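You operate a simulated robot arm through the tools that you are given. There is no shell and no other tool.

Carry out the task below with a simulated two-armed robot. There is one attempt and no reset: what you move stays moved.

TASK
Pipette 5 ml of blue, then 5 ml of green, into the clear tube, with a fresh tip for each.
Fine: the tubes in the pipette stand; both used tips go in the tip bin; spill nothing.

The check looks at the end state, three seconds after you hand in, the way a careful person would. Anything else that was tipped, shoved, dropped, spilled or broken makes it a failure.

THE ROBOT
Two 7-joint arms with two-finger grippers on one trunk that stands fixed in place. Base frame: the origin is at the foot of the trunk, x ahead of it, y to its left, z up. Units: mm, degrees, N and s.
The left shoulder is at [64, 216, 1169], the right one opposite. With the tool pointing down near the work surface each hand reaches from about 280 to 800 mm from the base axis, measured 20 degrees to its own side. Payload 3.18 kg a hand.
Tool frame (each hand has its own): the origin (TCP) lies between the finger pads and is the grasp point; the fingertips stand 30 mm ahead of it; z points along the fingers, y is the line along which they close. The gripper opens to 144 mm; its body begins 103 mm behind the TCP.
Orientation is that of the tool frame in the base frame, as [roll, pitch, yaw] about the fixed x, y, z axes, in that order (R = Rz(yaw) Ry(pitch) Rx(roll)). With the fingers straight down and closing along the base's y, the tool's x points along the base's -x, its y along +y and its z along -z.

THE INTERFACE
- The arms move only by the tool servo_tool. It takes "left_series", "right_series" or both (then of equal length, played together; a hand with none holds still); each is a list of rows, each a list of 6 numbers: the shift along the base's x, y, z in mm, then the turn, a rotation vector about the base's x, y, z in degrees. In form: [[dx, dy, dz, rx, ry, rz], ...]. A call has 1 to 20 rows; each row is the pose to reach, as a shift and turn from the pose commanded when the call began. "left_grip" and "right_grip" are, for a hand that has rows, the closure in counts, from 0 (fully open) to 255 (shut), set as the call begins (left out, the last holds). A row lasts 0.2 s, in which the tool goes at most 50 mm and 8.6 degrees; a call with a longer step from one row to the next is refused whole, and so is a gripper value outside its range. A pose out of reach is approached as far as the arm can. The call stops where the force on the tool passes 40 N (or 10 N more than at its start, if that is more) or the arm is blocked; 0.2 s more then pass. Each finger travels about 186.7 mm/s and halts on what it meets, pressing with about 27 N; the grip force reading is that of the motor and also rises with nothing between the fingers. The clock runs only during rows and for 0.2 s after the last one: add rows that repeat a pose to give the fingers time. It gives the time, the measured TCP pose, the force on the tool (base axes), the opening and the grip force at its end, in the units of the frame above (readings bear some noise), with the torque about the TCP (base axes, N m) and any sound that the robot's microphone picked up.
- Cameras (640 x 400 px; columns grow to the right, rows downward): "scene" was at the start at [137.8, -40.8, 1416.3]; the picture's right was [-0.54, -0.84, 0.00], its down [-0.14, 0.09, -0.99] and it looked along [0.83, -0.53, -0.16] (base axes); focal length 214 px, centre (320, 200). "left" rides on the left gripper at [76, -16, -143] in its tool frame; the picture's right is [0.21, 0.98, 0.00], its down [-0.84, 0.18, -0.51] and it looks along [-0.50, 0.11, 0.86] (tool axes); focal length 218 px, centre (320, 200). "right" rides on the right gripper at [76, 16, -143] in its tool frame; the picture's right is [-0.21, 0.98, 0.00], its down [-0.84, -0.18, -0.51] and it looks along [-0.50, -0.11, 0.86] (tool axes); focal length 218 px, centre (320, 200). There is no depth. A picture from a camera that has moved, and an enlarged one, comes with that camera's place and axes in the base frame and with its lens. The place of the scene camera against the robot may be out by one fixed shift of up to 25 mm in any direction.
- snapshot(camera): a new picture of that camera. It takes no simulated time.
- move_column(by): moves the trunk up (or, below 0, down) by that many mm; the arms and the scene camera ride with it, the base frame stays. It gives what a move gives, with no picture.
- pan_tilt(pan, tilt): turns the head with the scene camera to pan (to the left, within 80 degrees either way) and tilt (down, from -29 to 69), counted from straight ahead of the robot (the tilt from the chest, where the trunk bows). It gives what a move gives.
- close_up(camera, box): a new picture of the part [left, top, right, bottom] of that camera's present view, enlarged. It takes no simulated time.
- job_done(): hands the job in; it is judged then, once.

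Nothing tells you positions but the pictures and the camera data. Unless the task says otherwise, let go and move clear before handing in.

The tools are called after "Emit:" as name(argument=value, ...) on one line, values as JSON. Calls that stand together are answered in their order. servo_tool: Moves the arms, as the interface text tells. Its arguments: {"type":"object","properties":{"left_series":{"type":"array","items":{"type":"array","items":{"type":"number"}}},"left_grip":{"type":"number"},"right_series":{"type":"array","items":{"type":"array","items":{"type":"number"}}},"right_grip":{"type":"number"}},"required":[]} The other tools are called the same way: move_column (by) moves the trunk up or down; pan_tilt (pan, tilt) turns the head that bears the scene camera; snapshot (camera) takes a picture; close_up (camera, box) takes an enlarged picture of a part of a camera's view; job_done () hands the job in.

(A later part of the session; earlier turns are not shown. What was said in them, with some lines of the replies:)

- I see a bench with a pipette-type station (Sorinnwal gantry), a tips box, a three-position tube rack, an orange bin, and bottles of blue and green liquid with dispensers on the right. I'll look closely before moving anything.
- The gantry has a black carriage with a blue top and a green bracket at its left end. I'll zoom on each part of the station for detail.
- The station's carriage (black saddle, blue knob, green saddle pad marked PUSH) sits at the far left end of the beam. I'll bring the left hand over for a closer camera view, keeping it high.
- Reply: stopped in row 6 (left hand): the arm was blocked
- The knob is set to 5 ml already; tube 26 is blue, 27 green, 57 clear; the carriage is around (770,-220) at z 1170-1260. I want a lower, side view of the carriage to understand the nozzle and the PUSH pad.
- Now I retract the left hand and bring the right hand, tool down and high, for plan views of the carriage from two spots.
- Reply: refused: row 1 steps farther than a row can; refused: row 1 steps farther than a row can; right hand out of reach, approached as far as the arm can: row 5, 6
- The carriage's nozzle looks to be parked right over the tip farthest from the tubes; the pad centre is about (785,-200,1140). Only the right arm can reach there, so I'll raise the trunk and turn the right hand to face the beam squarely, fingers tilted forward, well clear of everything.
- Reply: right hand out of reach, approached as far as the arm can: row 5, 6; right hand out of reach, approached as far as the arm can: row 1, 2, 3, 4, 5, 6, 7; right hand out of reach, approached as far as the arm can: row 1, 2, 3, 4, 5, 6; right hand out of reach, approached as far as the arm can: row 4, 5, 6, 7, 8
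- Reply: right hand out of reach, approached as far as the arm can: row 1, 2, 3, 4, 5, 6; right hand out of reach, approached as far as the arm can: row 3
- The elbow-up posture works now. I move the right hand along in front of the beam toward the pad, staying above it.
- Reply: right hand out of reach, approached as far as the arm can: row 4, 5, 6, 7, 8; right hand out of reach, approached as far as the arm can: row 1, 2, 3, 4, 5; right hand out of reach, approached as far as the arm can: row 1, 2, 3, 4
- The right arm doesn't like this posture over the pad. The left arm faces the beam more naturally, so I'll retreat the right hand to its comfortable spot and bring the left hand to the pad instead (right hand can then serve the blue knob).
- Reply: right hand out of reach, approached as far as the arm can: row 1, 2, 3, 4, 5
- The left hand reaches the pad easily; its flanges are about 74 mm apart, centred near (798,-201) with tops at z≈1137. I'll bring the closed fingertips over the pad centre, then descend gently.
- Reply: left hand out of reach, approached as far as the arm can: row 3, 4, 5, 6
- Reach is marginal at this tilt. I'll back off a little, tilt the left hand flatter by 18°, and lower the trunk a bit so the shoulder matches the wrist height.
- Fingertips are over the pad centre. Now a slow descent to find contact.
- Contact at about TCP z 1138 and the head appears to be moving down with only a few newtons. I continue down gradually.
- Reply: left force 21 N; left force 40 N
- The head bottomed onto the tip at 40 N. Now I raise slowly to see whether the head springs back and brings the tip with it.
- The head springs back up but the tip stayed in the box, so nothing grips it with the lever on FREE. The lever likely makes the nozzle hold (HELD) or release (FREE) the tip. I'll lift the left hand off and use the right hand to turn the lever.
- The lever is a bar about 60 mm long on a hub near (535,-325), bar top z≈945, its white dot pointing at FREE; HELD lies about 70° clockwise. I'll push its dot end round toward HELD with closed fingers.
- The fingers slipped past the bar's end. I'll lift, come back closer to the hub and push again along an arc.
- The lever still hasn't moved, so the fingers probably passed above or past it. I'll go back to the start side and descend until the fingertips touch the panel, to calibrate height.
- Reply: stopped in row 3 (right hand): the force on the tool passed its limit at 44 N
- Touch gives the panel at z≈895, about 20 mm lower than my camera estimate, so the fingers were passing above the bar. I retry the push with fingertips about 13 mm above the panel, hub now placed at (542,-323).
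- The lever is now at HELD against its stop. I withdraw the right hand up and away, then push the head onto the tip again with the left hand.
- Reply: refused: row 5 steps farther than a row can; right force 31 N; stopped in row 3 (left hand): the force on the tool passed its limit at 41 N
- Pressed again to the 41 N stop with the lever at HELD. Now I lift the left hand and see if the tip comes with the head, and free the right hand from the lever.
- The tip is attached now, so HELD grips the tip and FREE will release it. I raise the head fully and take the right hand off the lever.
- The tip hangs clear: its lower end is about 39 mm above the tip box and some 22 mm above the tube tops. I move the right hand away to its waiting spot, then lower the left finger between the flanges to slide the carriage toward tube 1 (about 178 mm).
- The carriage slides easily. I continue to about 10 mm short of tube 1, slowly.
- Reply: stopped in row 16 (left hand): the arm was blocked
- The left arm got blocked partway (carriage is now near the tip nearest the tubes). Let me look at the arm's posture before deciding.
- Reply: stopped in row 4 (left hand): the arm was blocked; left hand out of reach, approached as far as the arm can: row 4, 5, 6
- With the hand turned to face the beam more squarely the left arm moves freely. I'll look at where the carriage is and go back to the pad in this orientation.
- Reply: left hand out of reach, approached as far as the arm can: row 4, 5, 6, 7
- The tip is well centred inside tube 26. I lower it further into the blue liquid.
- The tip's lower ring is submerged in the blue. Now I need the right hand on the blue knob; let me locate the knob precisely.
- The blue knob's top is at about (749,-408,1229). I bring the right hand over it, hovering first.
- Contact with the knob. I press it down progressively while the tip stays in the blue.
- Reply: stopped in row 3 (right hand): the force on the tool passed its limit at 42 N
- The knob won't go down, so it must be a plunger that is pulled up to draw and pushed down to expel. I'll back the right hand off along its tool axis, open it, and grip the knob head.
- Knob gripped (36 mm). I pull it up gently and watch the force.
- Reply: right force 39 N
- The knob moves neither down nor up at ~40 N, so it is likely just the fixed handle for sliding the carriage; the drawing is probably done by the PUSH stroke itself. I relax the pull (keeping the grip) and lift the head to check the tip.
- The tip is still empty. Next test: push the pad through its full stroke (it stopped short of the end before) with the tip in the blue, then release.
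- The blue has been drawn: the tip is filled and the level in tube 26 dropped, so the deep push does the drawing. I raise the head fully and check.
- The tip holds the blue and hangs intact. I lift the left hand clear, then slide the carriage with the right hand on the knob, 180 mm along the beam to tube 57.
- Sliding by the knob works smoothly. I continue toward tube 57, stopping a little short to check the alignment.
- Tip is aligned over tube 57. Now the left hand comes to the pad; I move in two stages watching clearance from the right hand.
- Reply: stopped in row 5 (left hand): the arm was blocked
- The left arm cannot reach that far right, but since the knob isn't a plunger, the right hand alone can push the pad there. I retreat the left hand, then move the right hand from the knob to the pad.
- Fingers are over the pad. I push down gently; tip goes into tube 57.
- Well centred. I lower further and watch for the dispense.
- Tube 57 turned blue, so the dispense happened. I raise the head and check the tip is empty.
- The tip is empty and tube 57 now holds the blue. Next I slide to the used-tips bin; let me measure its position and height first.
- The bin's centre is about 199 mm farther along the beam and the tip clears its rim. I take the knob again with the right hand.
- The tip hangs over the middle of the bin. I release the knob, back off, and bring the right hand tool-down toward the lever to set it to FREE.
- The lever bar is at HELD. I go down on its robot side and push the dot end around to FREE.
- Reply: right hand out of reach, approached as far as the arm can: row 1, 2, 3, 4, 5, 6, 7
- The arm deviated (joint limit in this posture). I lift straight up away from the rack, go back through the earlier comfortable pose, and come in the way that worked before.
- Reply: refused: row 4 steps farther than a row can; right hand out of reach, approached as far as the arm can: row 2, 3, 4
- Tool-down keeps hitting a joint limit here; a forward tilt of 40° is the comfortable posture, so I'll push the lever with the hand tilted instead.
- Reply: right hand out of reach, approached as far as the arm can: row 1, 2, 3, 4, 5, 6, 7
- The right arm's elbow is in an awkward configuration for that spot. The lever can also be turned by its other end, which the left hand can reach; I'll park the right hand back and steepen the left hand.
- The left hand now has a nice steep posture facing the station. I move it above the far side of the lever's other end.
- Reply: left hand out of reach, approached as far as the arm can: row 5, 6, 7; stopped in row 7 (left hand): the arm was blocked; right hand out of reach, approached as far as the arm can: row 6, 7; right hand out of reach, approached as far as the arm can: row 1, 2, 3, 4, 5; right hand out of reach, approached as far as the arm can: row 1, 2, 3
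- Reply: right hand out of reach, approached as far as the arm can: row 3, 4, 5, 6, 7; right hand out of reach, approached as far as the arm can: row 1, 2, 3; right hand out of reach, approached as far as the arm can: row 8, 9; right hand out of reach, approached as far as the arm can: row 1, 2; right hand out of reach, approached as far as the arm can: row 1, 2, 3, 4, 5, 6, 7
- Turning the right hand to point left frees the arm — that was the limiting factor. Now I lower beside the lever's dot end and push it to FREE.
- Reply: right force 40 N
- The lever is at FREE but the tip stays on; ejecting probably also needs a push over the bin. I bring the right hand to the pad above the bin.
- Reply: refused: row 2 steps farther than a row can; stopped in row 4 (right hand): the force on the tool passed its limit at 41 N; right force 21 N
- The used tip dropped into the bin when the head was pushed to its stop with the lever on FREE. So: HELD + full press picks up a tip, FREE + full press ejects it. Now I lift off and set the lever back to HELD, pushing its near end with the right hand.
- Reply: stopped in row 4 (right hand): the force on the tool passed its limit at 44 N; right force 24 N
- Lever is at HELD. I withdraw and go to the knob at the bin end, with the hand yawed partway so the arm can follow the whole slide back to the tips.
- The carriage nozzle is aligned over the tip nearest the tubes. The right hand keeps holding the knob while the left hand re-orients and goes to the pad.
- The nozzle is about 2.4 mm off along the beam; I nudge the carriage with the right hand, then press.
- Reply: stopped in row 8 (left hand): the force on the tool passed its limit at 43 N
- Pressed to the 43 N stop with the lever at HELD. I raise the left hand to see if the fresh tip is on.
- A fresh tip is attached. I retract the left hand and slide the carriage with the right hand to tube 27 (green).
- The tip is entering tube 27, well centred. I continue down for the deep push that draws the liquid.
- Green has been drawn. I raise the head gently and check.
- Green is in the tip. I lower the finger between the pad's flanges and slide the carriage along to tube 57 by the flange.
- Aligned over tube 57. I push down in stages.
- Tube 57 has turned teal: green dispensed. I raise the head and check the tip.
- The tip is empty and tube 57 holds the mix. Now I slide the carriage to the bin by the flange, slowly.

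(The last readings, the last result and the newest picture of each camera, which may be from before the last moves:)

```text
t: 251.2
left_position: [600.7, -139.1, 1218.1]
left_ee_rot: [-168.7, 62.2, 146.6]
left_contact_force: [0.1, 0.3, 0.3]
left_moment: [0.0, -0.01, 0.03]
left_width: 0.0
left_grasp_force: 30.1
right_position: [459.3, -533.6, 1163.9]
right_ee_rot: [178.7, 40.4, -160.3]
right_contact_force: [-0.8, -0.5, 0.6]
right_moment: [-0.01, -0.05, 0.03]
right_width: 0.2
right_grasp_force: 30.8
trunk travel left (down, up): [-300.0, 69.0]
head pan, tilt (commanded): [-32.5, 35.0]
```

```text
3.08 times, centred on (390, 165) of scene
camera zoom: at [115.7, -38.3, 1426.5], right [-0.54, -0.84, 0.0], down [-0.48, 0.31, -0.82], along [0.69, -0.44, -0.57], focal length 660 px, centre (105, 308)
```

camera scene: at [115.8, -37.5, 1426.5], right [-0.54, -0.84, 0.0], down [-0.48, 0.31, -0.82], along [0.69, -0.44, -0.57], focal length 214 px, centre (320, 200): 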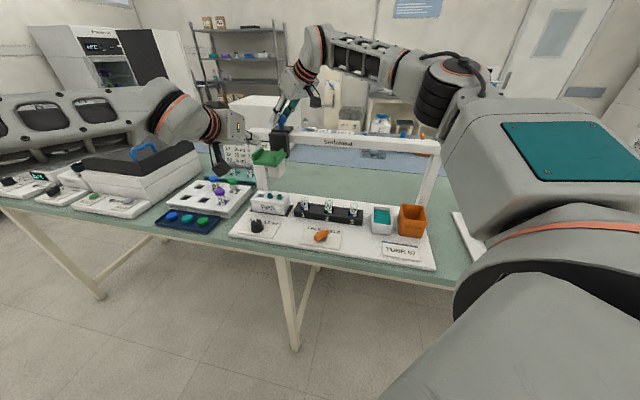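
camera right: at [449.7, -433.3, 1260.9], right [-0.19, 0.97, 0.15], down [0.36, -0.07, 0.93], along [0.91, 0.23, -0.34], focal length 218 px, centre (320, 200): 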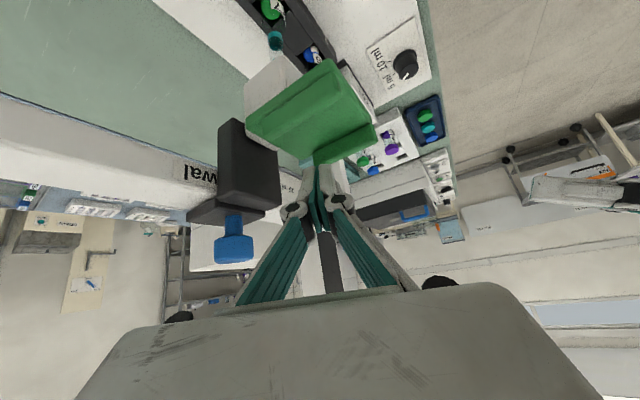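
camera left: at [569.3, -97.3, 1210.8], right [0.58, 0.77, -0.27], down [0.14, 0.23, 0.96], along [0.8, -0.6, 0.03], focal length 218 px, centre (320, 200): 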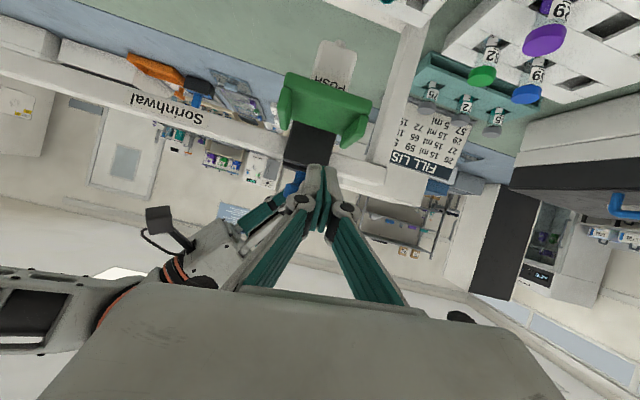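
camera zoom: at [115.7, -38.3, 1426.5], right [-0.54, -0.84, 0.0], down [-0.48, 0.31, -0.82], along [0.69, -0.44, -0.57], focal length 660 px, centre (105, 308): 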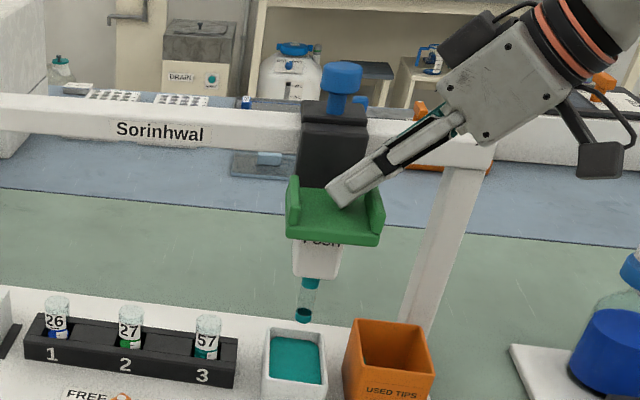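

Emit:
servo_tool(right_series=[[-5, -5, 0, 0, 0, 0], [-10, -10, 0, 0, 0, 0], [-15, -15, 0, 0, 0, 0], [-20, -20, 0, 0, 0, 0], [-25, -25, 0, 0, 0, 0], [-30, -30, 0, 0, 0, 0], [-35, -35, 0, 0, 0, 0], [-40, -40, 0, 0, 0, 0], [-44, -44, 0, 0, 0, 0], [-48, -48, 0, 0, 0, 0], [-51, -51, 0, 0, 0, 0], [-54, -54, 0, 0, 0, 0], [-56, -56, 0, 0, 0, 0], [-57, -57, 0, 0, 0, 0], [-57, -57, 0, 0, 0, 0], [-57, -57, 0, 0, 0, 0]])

Emit:
close_up(camera="scene", box=[360, 110, 480, 240])

Emit:
close_up(camera="scene", box=[380, 180, 440, 240])

```text
t: 254.6
left_position: [599.7, -138.0, 1216.4]
left_ee_rot: [-168.8, 62.2, 146.6]
left_contact_force: [-0.2, 0.1, 0.0]
left_moment: [0.0, 0.03, -0.05]
left_width: 0.0
left_grasp_force: 30.3
right_position: [402.2, -591.9, 1164.4]
right_ee_rot: [178.8, 40.4, -160.3]
right_contact_force: [-0.1, -0.2, 2.0]
right_moment: [-0.03, -0.02, 0.01]
right_width: 0.0
right_grasp_force: 30.4
trunk travel left (down, up): [-300.0, 69.0]
head pan, tilt (commanded): [-32.5, 35.0]
```

```text
3.08 times, centred on (420, 175) of scene
camera zoom: at [115.9, -38.1, 1426.5], right [-0.54, -0.84, 0.0], down [-0.48, 0.31, -0.82], along [0.69, -0.44, -0.57], focal length 660 px, centre (12, 277)
```

zoom: 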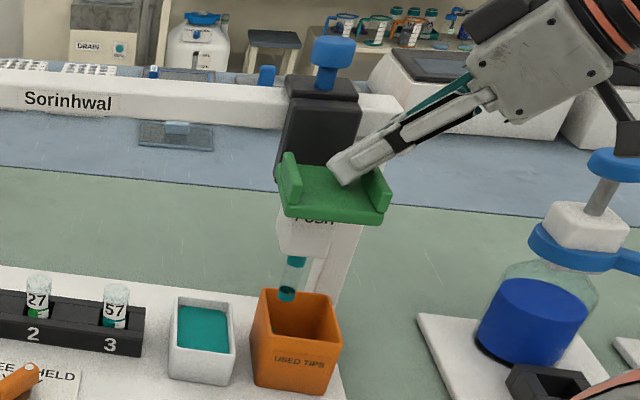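

```text
6.67 times, centred on (410, 210) of scene
camera zoom: at [115.9, -38.1, 1426.5], right [-0.54, -0.84, 0.0], down [-0.48, 0.31, -0.82], along [0.69, -0.44, -0.57], focal length 1430 px, centre (-280, 133)
```

zoom: 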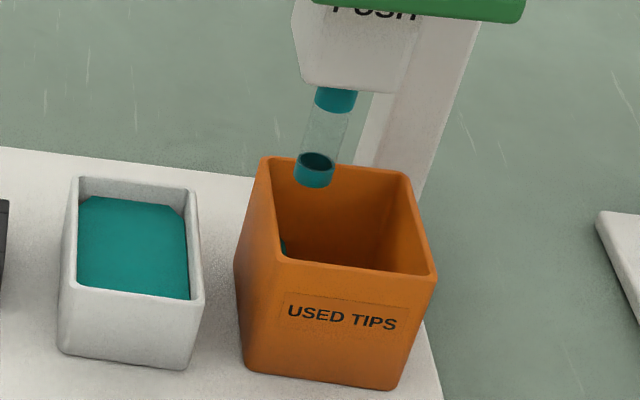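

Emit:
servo_tool(right_series=[[-3, -3, 0, 0, 0, 0], [-6, -6, 0, 0, 0, 0], [-9, -9, 0, 0, 0, 0], [-11, -11, 0, 0, 0, 0], [-12.5, -12.5, 0, 0, 0, 0], [-12.5, -12.5, 0, 0, 0, 0], [-12.5, -12.5, 0, 0, 0, 0]])

Emit:
close_up(camera="scene", box=[380, 180, 440, 240])

```text
t: 256.2
left_position: [601.0, -138.3, 1216.9]
left_ee_rot: [-168.7, 62.2, 146.6]
left_contact_force: [0.9, -0.2, -0.3]
left_moment: [-0.01, -0.01, 0.01]
left_width: 0.0
left_grasp_force: 31.3
right_position: [389.5, -603.6, 1163.6]
right_ee_rot: [178.7, 40.3, -160.3]
right_contact_force: [0.2, -0.1, 0.5]
right_moment: [0.02, -0.01, -0.01]
right_width: 0.0
right_grasp_force: 30.2
trunk travel left (down, up): [-300.0, 69.0]
head pan, tilt (commanded): [-32.5, 35.0]
```

```text
6.67 times, centred on (410, 210) of scene
camera zoom: at [115.9, -38.2, 1426.5], right [-0.54, -0.84, 0.0], down [-0.48, 0.31, -0.82], along [0.69, -0.44, -0.57], focal length 1430 px, centre (-280, 133)
```

zoom: 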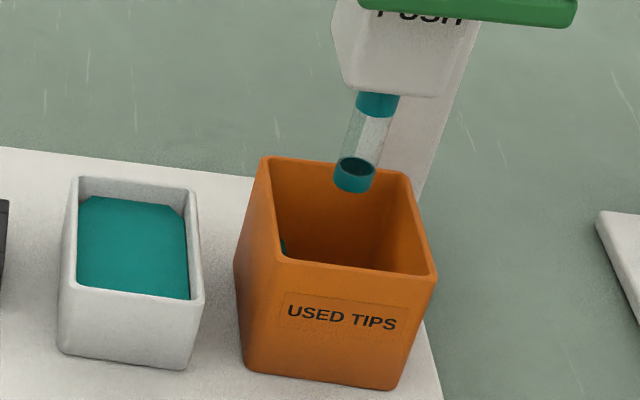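

Tip is over the bin. I lift off the pad and go turn the lever to FREE the same way as before.

Emit:
servo_tool(right_series=[[0, 0, 20, 0, 0, 0], [0, 2, 45, 0, 0, 0], [5, 10, 70, 0, 0, 0], [12, 20, 84, 0, 0, 0]])

Emit:
servo_tool(right_series=[[15, 25, -3, 0, 0, 0], [32, 58, -13, 0, 0, 5], [48, 90, -28, 0, 0, 10], [62, 120, -50, 0, 0, 15], [76, 148, -78, 0, 0, 20], [88, 175, -108, 0, 0, 25], [95, 200, -143, 0, 0, 28], [98, 218, -183, 0, 0, 28], [100, 229, -225, 0, 0, 28], [100, 230, -225, 0, 0, 28]])

Emit:
close_up(camera="scene", box=[280, 160, 450, 260])

```text
t: 257.2
left_position: [600.4, -138.6, 1216.5]
left_ee_rot: [-168.8, 62.2, 146.7]
left_contact_force: [-0.1, -0.3, -0.5]
left_moment: [0.03, 0.03, 0.01]
left_width: 0.0
left_grasp_force: 30.6
right_position: [401.0, -584.7, 1248.4]
right_ee_rot: [178.7, 40.3, -160.3]
right_contact_force: [0.7, 0.1, -0.8]
right_moment: [-0.04, 0.01, 0.03]
right_width: 0.1
right_grasp_force: 30.2
trunk travel left (down, up): [-300.0, 69.0]
head pan, tilt (commanded): [-32.5, 35.0]
```

```text
t: 259.4
left_position: [600.4, -138.1, 1217.2]
left_ee_rot: [-168.8, 62.3, 146.6]
left_contact_force: [-0.9, -0.2, 0.7]
left_moment: [0.0, -0.01, -0.02]
left_width: 0.0
left_grasp_force: 30.7
right_position: [501.4, -354.1, 1024.7]
right_ee_rot: [178.7, 40.5, -132.2]
right_contact_force: [-0.5, 0.2, 2.3]
right_moment: [-0.03, -0.01, -0.03]
right_width: 0.0
right_grasp_force: 30.7
trunk travel left (down, up): [-300.0, 69.0]
head pan, tilt (commanded): [-32.5, 35.0]
```

```text
3.76 times, centred on (365, 210) of scene
camera zoom: at [115.0, -37.5, 1426.7], right [-0.54, -0.84, 0.0], down [-0.48, 0.31, -0.82], along [0.69, -0.44, -0.57], focal length 807 px, centre (151, 162)
```

zoom: 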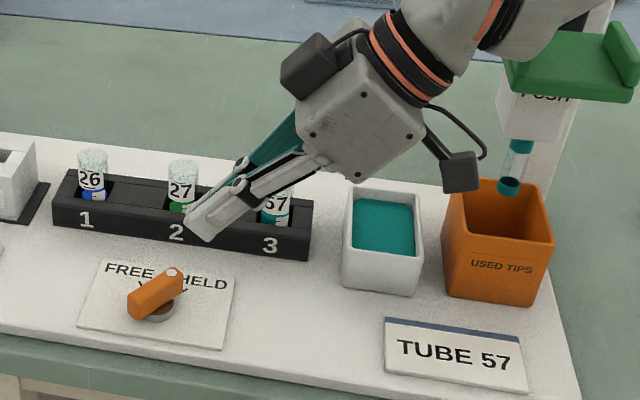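

Good. Now down beside the lever and push its dot end to FREE.

Emit:
servo_tool(right_series=[[0, 0, -30, 0, 0, 0], [0, 0, -60, 0, 0, 0], [-1, 0, -88, 0, 0, 0], [-1, 0, -88, 0, 0, 0]])

Emit:
close_up(camera="scene", box=[290, 180, 380, 260])

Emit:
servo_tool(right_series=[[5, -1, 0, 0, 0, 0], [10, -1, 0, 0, 0, 0], [16, -1.5, 0, 0, 0, 0], [23, -5, 0, 0, 0, 0], [31, -8, 0, 0, 0, 0], [39, -11, 0, 0, 0, 0], [43, -12, 0, 0, 0, 0], [47, -12, 0, 0, 0, 0], [50, -9, 0, 0, 0, 0], [52, -5, 0, 0, 0, 0], [53, -1, 0, 0, 0, 0], [54, 3, 0, 0, 0, 0]])

Emit:
close_up(camera="scene", box=[290, 180, 380, 260])

```text
t: 260.4
left_position: [600.3, -138.4, 1216.8]
left_ee_rot: [-168.7, 62.3, 146.5]
left_contact_force: [1.2, -0.1, 0.1]
left_moment: [-0.01, 0.02, -0.04]
left_width: 0.0
left_grasp_force: 30.6
right_position: [502.6, -353.3, 935.3]
right_ee_rot: [178.8, 40.3, -132.2]
right_contact_force: [0.2, 1.3, 0.3]
right_moment: [0.0, 0.02, 0.0]
right_width: 0.0
right_grasp_force: 30.6
trunk travel left (down, up): [-300.0, 69.0]
head pan, tilt (commanded): [-32.5, 35.0]
```

```text
5.00 times, centred on (335, 220) of scene
camera zoom: at [115.5, -37.7, 1426.6], right [-0.54, -0.84, 0.0], down [-0.48, 0.31, -0.82], along [0.69, -0.44, -0.57], focal length 1072 px, centre (245, 100)
```

zoom: 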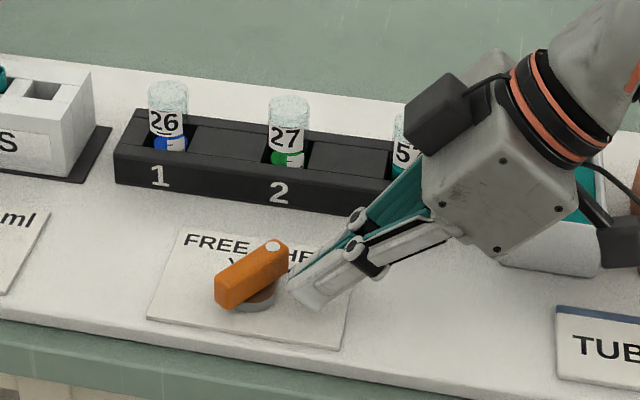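

```text
t: 263.1
left_position: [600.3, -138.8, 1218.1]
left_ee_rot: [-168.8, 62.3, 146.5]
left_contact_force: [0.1, -0.6, 0.7]
left_moment: [-0.05, 0.04, -0.05]
left_width: 0.0
left_grasp_force: 30.5
right_position: [554.9, -358.9, 932.9]
right_ee_rot: [179.5, 39.8, -132.3]
right_contact_force: [-7.4, -17.5, 2.5]
right_moment: [-0.14, 0.08, 0.02]
right_width: 0.0
right_grasp_force: 30.9
trunk travel left (down, up): [-300.0, 69.0]
head pan, tilt (commanded): [-32.5, 35.0]
stopped in row 12 (right hand): the force on the tool passed its limit at 44 N (the readings are from after the stop); the commanded pose is now the measured one
```

```text
5.00 times, centred on (335, 220) of scene
camera zoom: at [115.2, -38.2, 1426.5], right [-0.54, -0.84, 0.0], down [-0.48, 0.31, -0.82], along [0.69, -0.44, -0.57], focal length 1072 px, centre (245, 100)
```

zoom: 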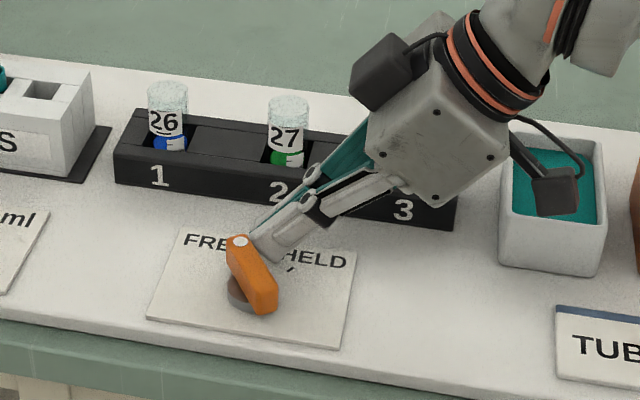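

Emit:
servo_tool(right_series=[[-8, -12, 0, 0, 0, 0], [-12, -14, 20, 0, 0, 0], [-14, -10, 50, 0, 0, 0], [-16, 0, 88, 0, 0, 0]])

Emit:
servo_tool(right_series=[[-15, -12, 42, 0, 0, 0], [-28, -26, 84, 0, 0, 0], [-40, -46, 120, 0, 0, -4], [-54, -72, 150, 0, 0, -9], [-68, -100, 178, 0, 0, -14], [-82, -130, 200, 0, 0, -19], [-98, -162, 215, 0, 0, -24], [-115, -195, 225, 0, 0, -28], [-130, -222, 228, 0, 0, -28], [-143, -238, 215, 0, 0, -28], [-143, -238, 190, 0, 0, -28], [-143, -238, 175, 0, 0, -28]])

Emit:
close_up(camera="scene", box=[360, 110, 480, 240])

Emit:
close_up(camera="right", box=[200, 20, 420, 220])

```text
t: 264.1
left_position: [599.8, -138.3, 1217.5]
left_ee_rot: [-168.8, 62.3, 146.7]
left_contact_force: [-0.5, 0.3, -0.1]
left_moment: [0.0, -0.02, 0.02]
left_width: 0.0
left_grasp_force: 30.1
right_position: [539.0, -355.4, 1021.7]
right_ee_rot: [179.0, 40.1, -132.4]
right_contact_force: [0.0, 0.8, 0.7]
right_moment: [0.01, -0.03, 0.01]
right_width: 0.0
right_grasp_force: 31.1
trunk travel left (down, up): [-300.0, 69.0]
head pan, tilt (commanded): [-32.5, 35.0]
```

```text
t: 266.7
left_position: [601.5, -139.0, 1216.4]
left_ee_rot: [-168.8, 62.2, 146.6]
left_contact_force: [-0.2, -0.1, 0.6]
left_moment: [-0.03, 0.0, 0.01]
left_width: 0.0
left_grasp_force: 30.7
right_position: [398.0, -594.5, 1196.4]
right_ee_rot: [179.1, 40.1, -160.4]
right_contact_force: [0.1, 0.7, 1.1]
right_moment: [0.0, 0.0, 0.01]
right_width: 0.0
right_grasp_force: 31.0
trunk travel left (down, up): [-300.0, 69.0]
head pan, tilt (commanded): [-32.5, 35.0]
```

```text
3.08 times, centred on (420, 175) of scene
camera zoom: at [115.7, -38.4, 1426.5], right [-0.54, -0.84, 0.0], down [-0.48, 0.31, -0.82], along [0.69, -0.44, -0.57], focal length 660 px, centre (12, 277)
```

zoom: 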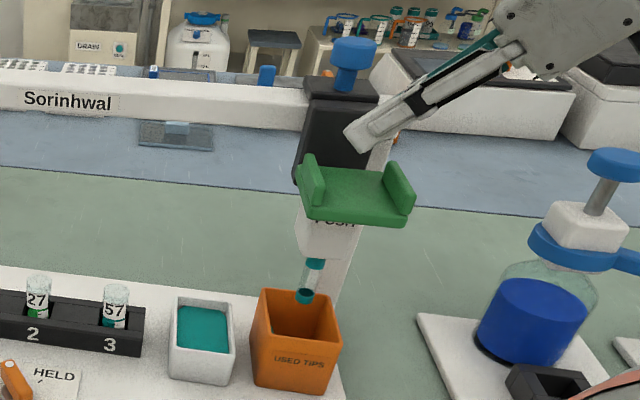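

```text
2.00 times, centred on (310, 120) of right
camera zoom: at [250.9, -630.9, 1256.2], right [-0.19, 0.97, 0.15], down [0.36, -0.07, 0.93], along [0.91, 0.23, -0.34], focal length 436 px, centre (340, 360)
```

zoom: 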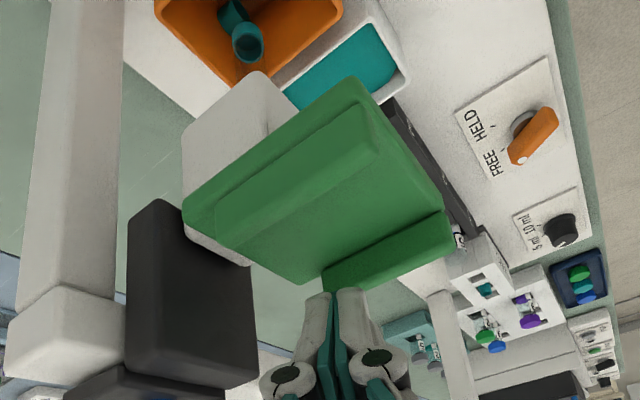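

Emit:
servo_tool(right_series=[[0, 0, -12, 0, 0, 0], [0, 0, -24, 0, 0, 0], [0, 0, -36, 0, 0, 0], [0, 0, -46, 0, 0, 0], [0, 0, -56, 0, 0, 0], [0, 0, -66, 0, 0, 0]])

Emit:
close_up(camera="scene", box=[370, 150, 450, 250])

Emit:
servo_tool(right_series=[[0, 0, -9, 0, 0, 0], [0, 0, -18, 0, 0, 0], [0, 0, -27, 0, 0, 0], [0, 0, -36, 0, 0, 0], [0, 0, -44, 0, 0, 0], [0, 0, -49, 0, 0, 0], [0, 0, -53, 0, 0, 0], [0, 0, -56, 0, 0, 0], [0, 0, -59, 0, 0, 0], [0, 0, -62, 0, 0, 0]])

Emit:
close_up(camera="scene", box=[370, 150, 450, 250])

```text
t: 268.1
left_position: [600.0, -138.8, 1216.7]
left_ee_rot: [-168.9, 62.1, 146.6]
left_contact_force: [0.8, -0.2, -0.1]
left_moment: [-0.01, 0.0, 0.0]
left_width: 0.0
left_grasp_force: 30.7
right_position: [397.6, -594.5, 1129.3]
right_ee_rot: [179.3, 40.1, -160.3]
right_contact_force: [2.0, 0.5, 3.4]
right_moment: [0.01, -0.06, 0.03]
right_width: 6.2
right_grasp_force: 30.7
trunk travel left (down, up): [-300.0, 69.0]
head pan, tilt (commanded): [-32.5, 35.0]
```

```text
4.00 times, centred on (410, 200) of scene
camera zoom: at [115.8, -37.9, 1426.5], right [-0.54, -0.84, 0.0], down [-0.48, 0.31, -0.82], along [0.69, -0.44, -0.57], focal length 858 px, centre (-40, 200)
```

zoom: 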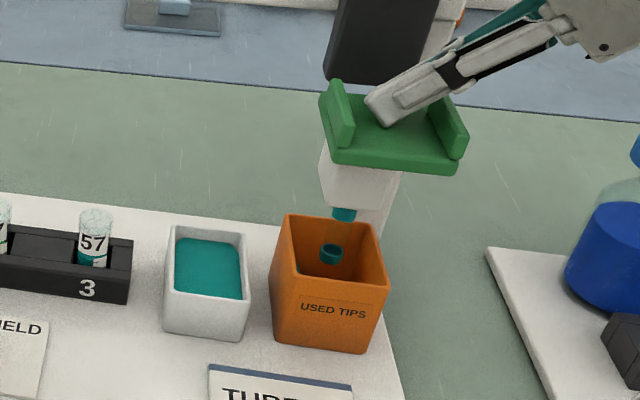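

```text
t: 270.0
left_position: [598.4, -137.5, 1216.9]
left_ee_rot: [-168.8, 62.4, 146.5]
left_contact_force: [0.0, 0.3, 0.0]
left_moment: [0.03, -0.02, 0.04]
left_width: 0.1
left_grasp_force: 30.9
right_position: [399.2, -593.8, 1082.0]
right_ee_rot: [179.7, 40.7, -160.0]
right_contact_force: [-5.3, 4.5, 17.9]
right_moment: [0.17, -0.01, 0.03]
right_width: 6.1
right_grasp_force: 30.7
trunk travel left (down, up): [-300.0, 69.0]
head pan, tilt (commanded): [-32.5, 35.0]
stopped in row 9 (right hand): the force on the tool passed its limit at 43 N (the readings are from after the stop); the commanded pose is now the measured one
```

```text
4.00 times, centred on (410, 200) of scene
camera zoom: at [114.2, -36.9, 1426.6], right [-0.54, -0.84, 0.0], down [-0.48, 0.31, -0.82], along [0.69, -0.44, -0.57], focal length 858 px, centre (-40, 200)
```

zoom: 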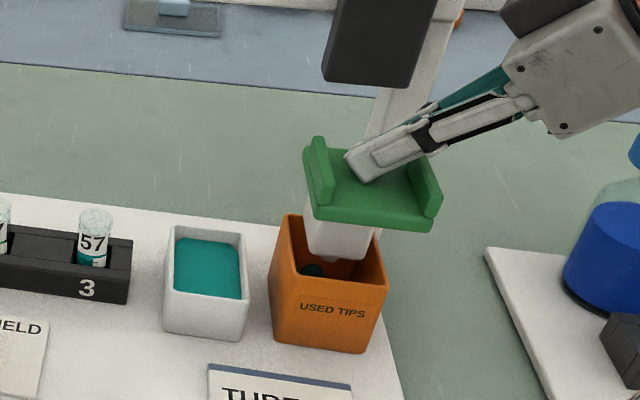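

The press hit its stop and the tip appears to have dropped. I lift the head and check the bin.

Emit:
servo_tool(right_series=[[0, 0, 8, 0, 0, 0], [0, 0, 18, 0, 0, 0], [0, 0, 28, 0, 0, 0], [0, 0, 38, 0, 0, 0], [0, 0, 48, 0, 0, 0], [0, 0, 58, 0, 0, 0], [0, 0, 68, 0, 0, 0], [0, 0, 80, 0, 0, 0], [0, 0, 100, 0, 0, 0], [0, 0, 130, 0, 0, 0]])

Emit:
close_up(camera="scene", box=[370, 150, 450, 250])

Emit:
close_up(camera="right", box=[200, 0, 420, 200])

Emit:
snapshot(camera="scene")

```text
t: 272.2
left_position: [599.7, -138.5, 1217.4]
left_ee_rot: [-168.8, 62.3, 146.6]
left_contact_force: [0.1, -0.3, -0.2]
left_moment: [0.0, 0.01, -0.01]
left_width: 0.2
left_grasp_force: 30.0
right_position: [398.3, -595.5, 1209.8]
right_ee_rot: [179.7, 40.4, -160.2]
right_contact_force: [-0.8, 0.5, -0.1]
right_moment: [-0.01, -0.01, 0.0]
right_width: 0.1
right_grasp_force: 31.1
trunk travel left (down, up): [-300.0, 69.0]
head pan, tilt (commanded): [-32.5, 35.0]
```

```text
4.00 times, centred on (410, 200) of scene
camera zoom: at [115.4, -37.9, 1426.6], right [-0.54, -0.84, 0.0], down [-0.48, 0.31, -0.82], along [0.69, -0.44, -0.57], focal length 858 px, centre (-40, 200)
```

zoom: 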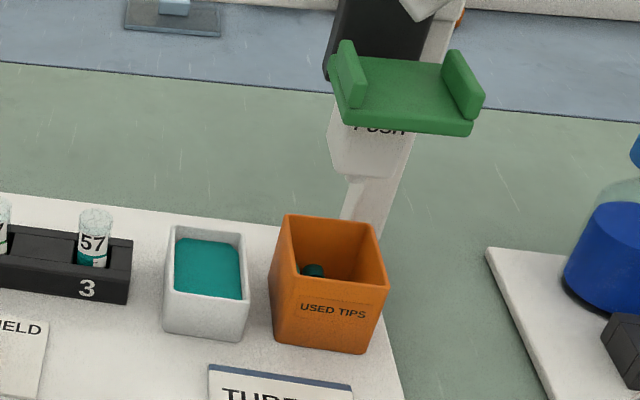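

```text
2.00 times, centred on (310, 100) of right
camera zoom: at [251.6, -631.3, 1267.2], right [-0.19, 0.97, 0.14], down [0.36, -0.07, 0.93], along [0.92, 0.22, -0.33], focal length 436 px, centre (340, 400)
```

zoom: 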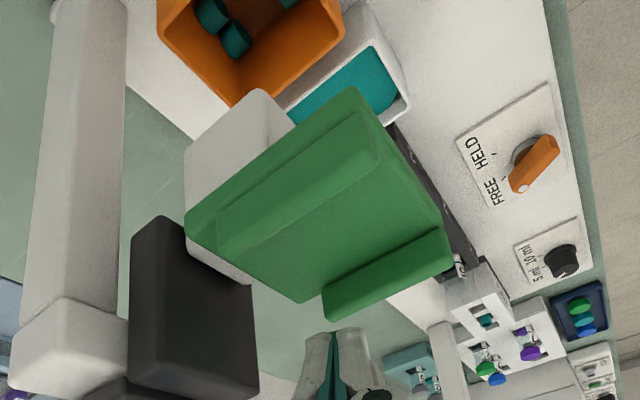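

```text
taken
camera scene: at [115.4, -37.9, 1426.6], right [-0.54, -0.84, 0.0], down [-0.48, 0.31, -0.82], along [0.69, -0.44, -0.57], focal length 214 px, centre (320, 200)
```

scene: 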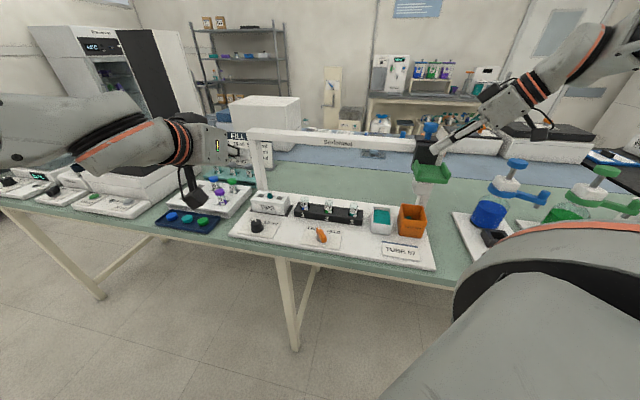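

Both used tips are in the bin and the lever is back at FREE. I move both hands clear and inspect the station.

Emit:
servo_tool(right_series=[[-10, 0, 30, 0, 0, 0], [-20, 10, 65, 0, 0, 0], [-30, 20, 100, 0, 0, 0], [-40, 40, 130, 0, 0, 0]], left_grip=255, left_series=[[-30, 25, 10, 0, 0, 0], [-60, 55, 20, 0, 0, 0], [-95, 85, 30, 0, 0, 0], [-130, 115, 40, 0, 0, 0]])

Emit:
close_up(camera="scene", box=[280, 170, 380, 230])

Emit:
close_up(camera="scene", box=[150, 130, 330, 260])

Emit:
close_up(camera="scene", box=[340, 120, 540, 270])

```text
t: 273.2
left_position: [468.9, -21.9, 1258.8]
left_ee_rot: [-168.7, 62.3, 146.7]
left_contact_force: [-0.2, 0.5, -0.5]
left_moment: [-0.02, 0.0, 0.01]
left_width: 0.0
left_grasp_force: 30.6
right_position: [359.2, -555.4, 1339.9]
right_ee_rot: [179.9, 40.6, -160.0]
right_contact_force: [0.3, 0.5, 0.8]
right_moment: [-0.08, 0.03, -0.05]
right_width: 0.0
right_grasp_force: 30.8
trunk travel left (down, up): [-300.0, 69.0]
head pan, tilt (commanded): [-32.5, 35.0]
```

```text
6.40 times, centred on (330, 200) of scene
camera zoom: at [115.1, -36.5, 1426.7], right [-0.54, -0.84, 0.0], down [-0.48, 0.31, -0.82], along [0.69, -0.44, -0.57], focal length 1373 px, centre (256, 200)
```

zoom: 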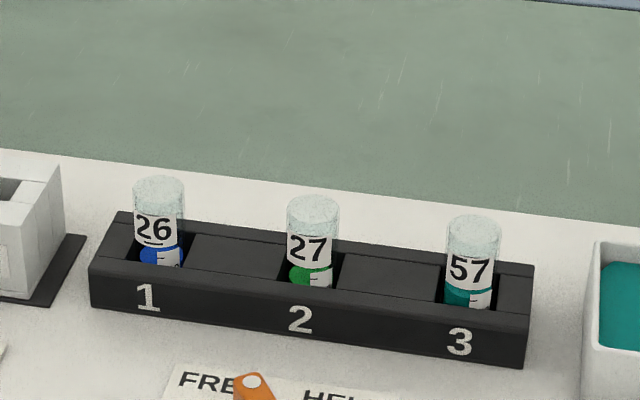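

```text
3.08 times, centred on (240, 195) of scene
camera zoom: at [115.1, -36.5, 1426.7], right [-0.54, -0.84, 0.0], down [-0.48, 0.31, -0.82], along [0.69, -0.44, -0.57], focal length 660 px, centre (566, 215)
```

zoom: 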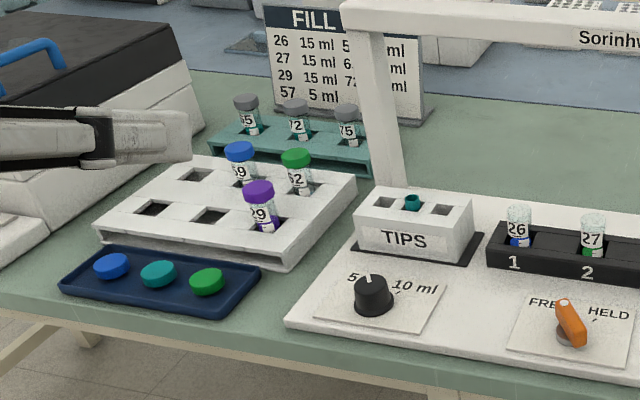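

```text
2.67 times, centred on (440, 195) of scene
camera zoom: at [115.1, -36.5, 1426.7], right [-0.54, -0.84, 0.0], down [-0.48, 0.31, -0.82], along [0.69, -0.44, -0.57], focal length 572 px, centre (0, 213)
```

zoom: 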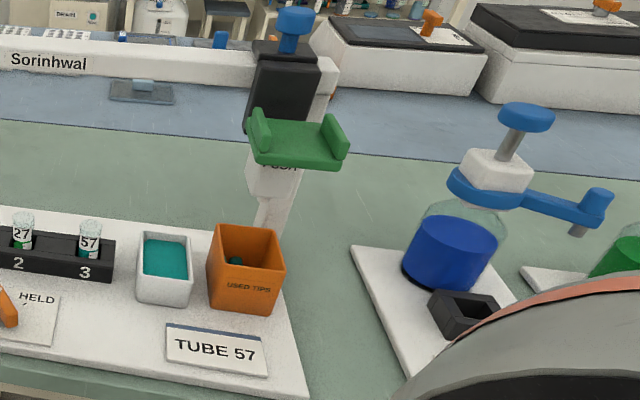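

Everything looks in order: tubes 26 and 27 are each down 5 ml, tube 57 holds the blended 15 ml, both used tips are in the bin. The surroundings are undisturbed and both hands are clear, so I hand the job in.

Emit:
job_done()

```text
The job is handed in.
```

I pipetted 5 ml of blue (tube 26), then 5 ml of green (tube 27), into the clear tube (57), with a fresh tip for each. The job is handed in.

- **Volumes:** the dial stayed on 5 ml throughout. From the pictures, tubes 26 and 27 each look about 5 ml lower. Tube 57 is teal and close to 15 ml, up from the 5 ml on the fill list.
- **Tips:** both used tips are in the tip bin. One unused tip is left in the tip box.
- **Spills and surroundings:** I saw no spills, and nothing else looked tipped or moved. All three tubes are upright in the stand.
- **Carriage left moved:** the pipette carriage now sits over the bin, not at the left end where it started. The lever is back at FREE, as I found it.

While working out how the stand operates, I pushed and pulled on the fixed blue knob with about 40 N. It did not move.
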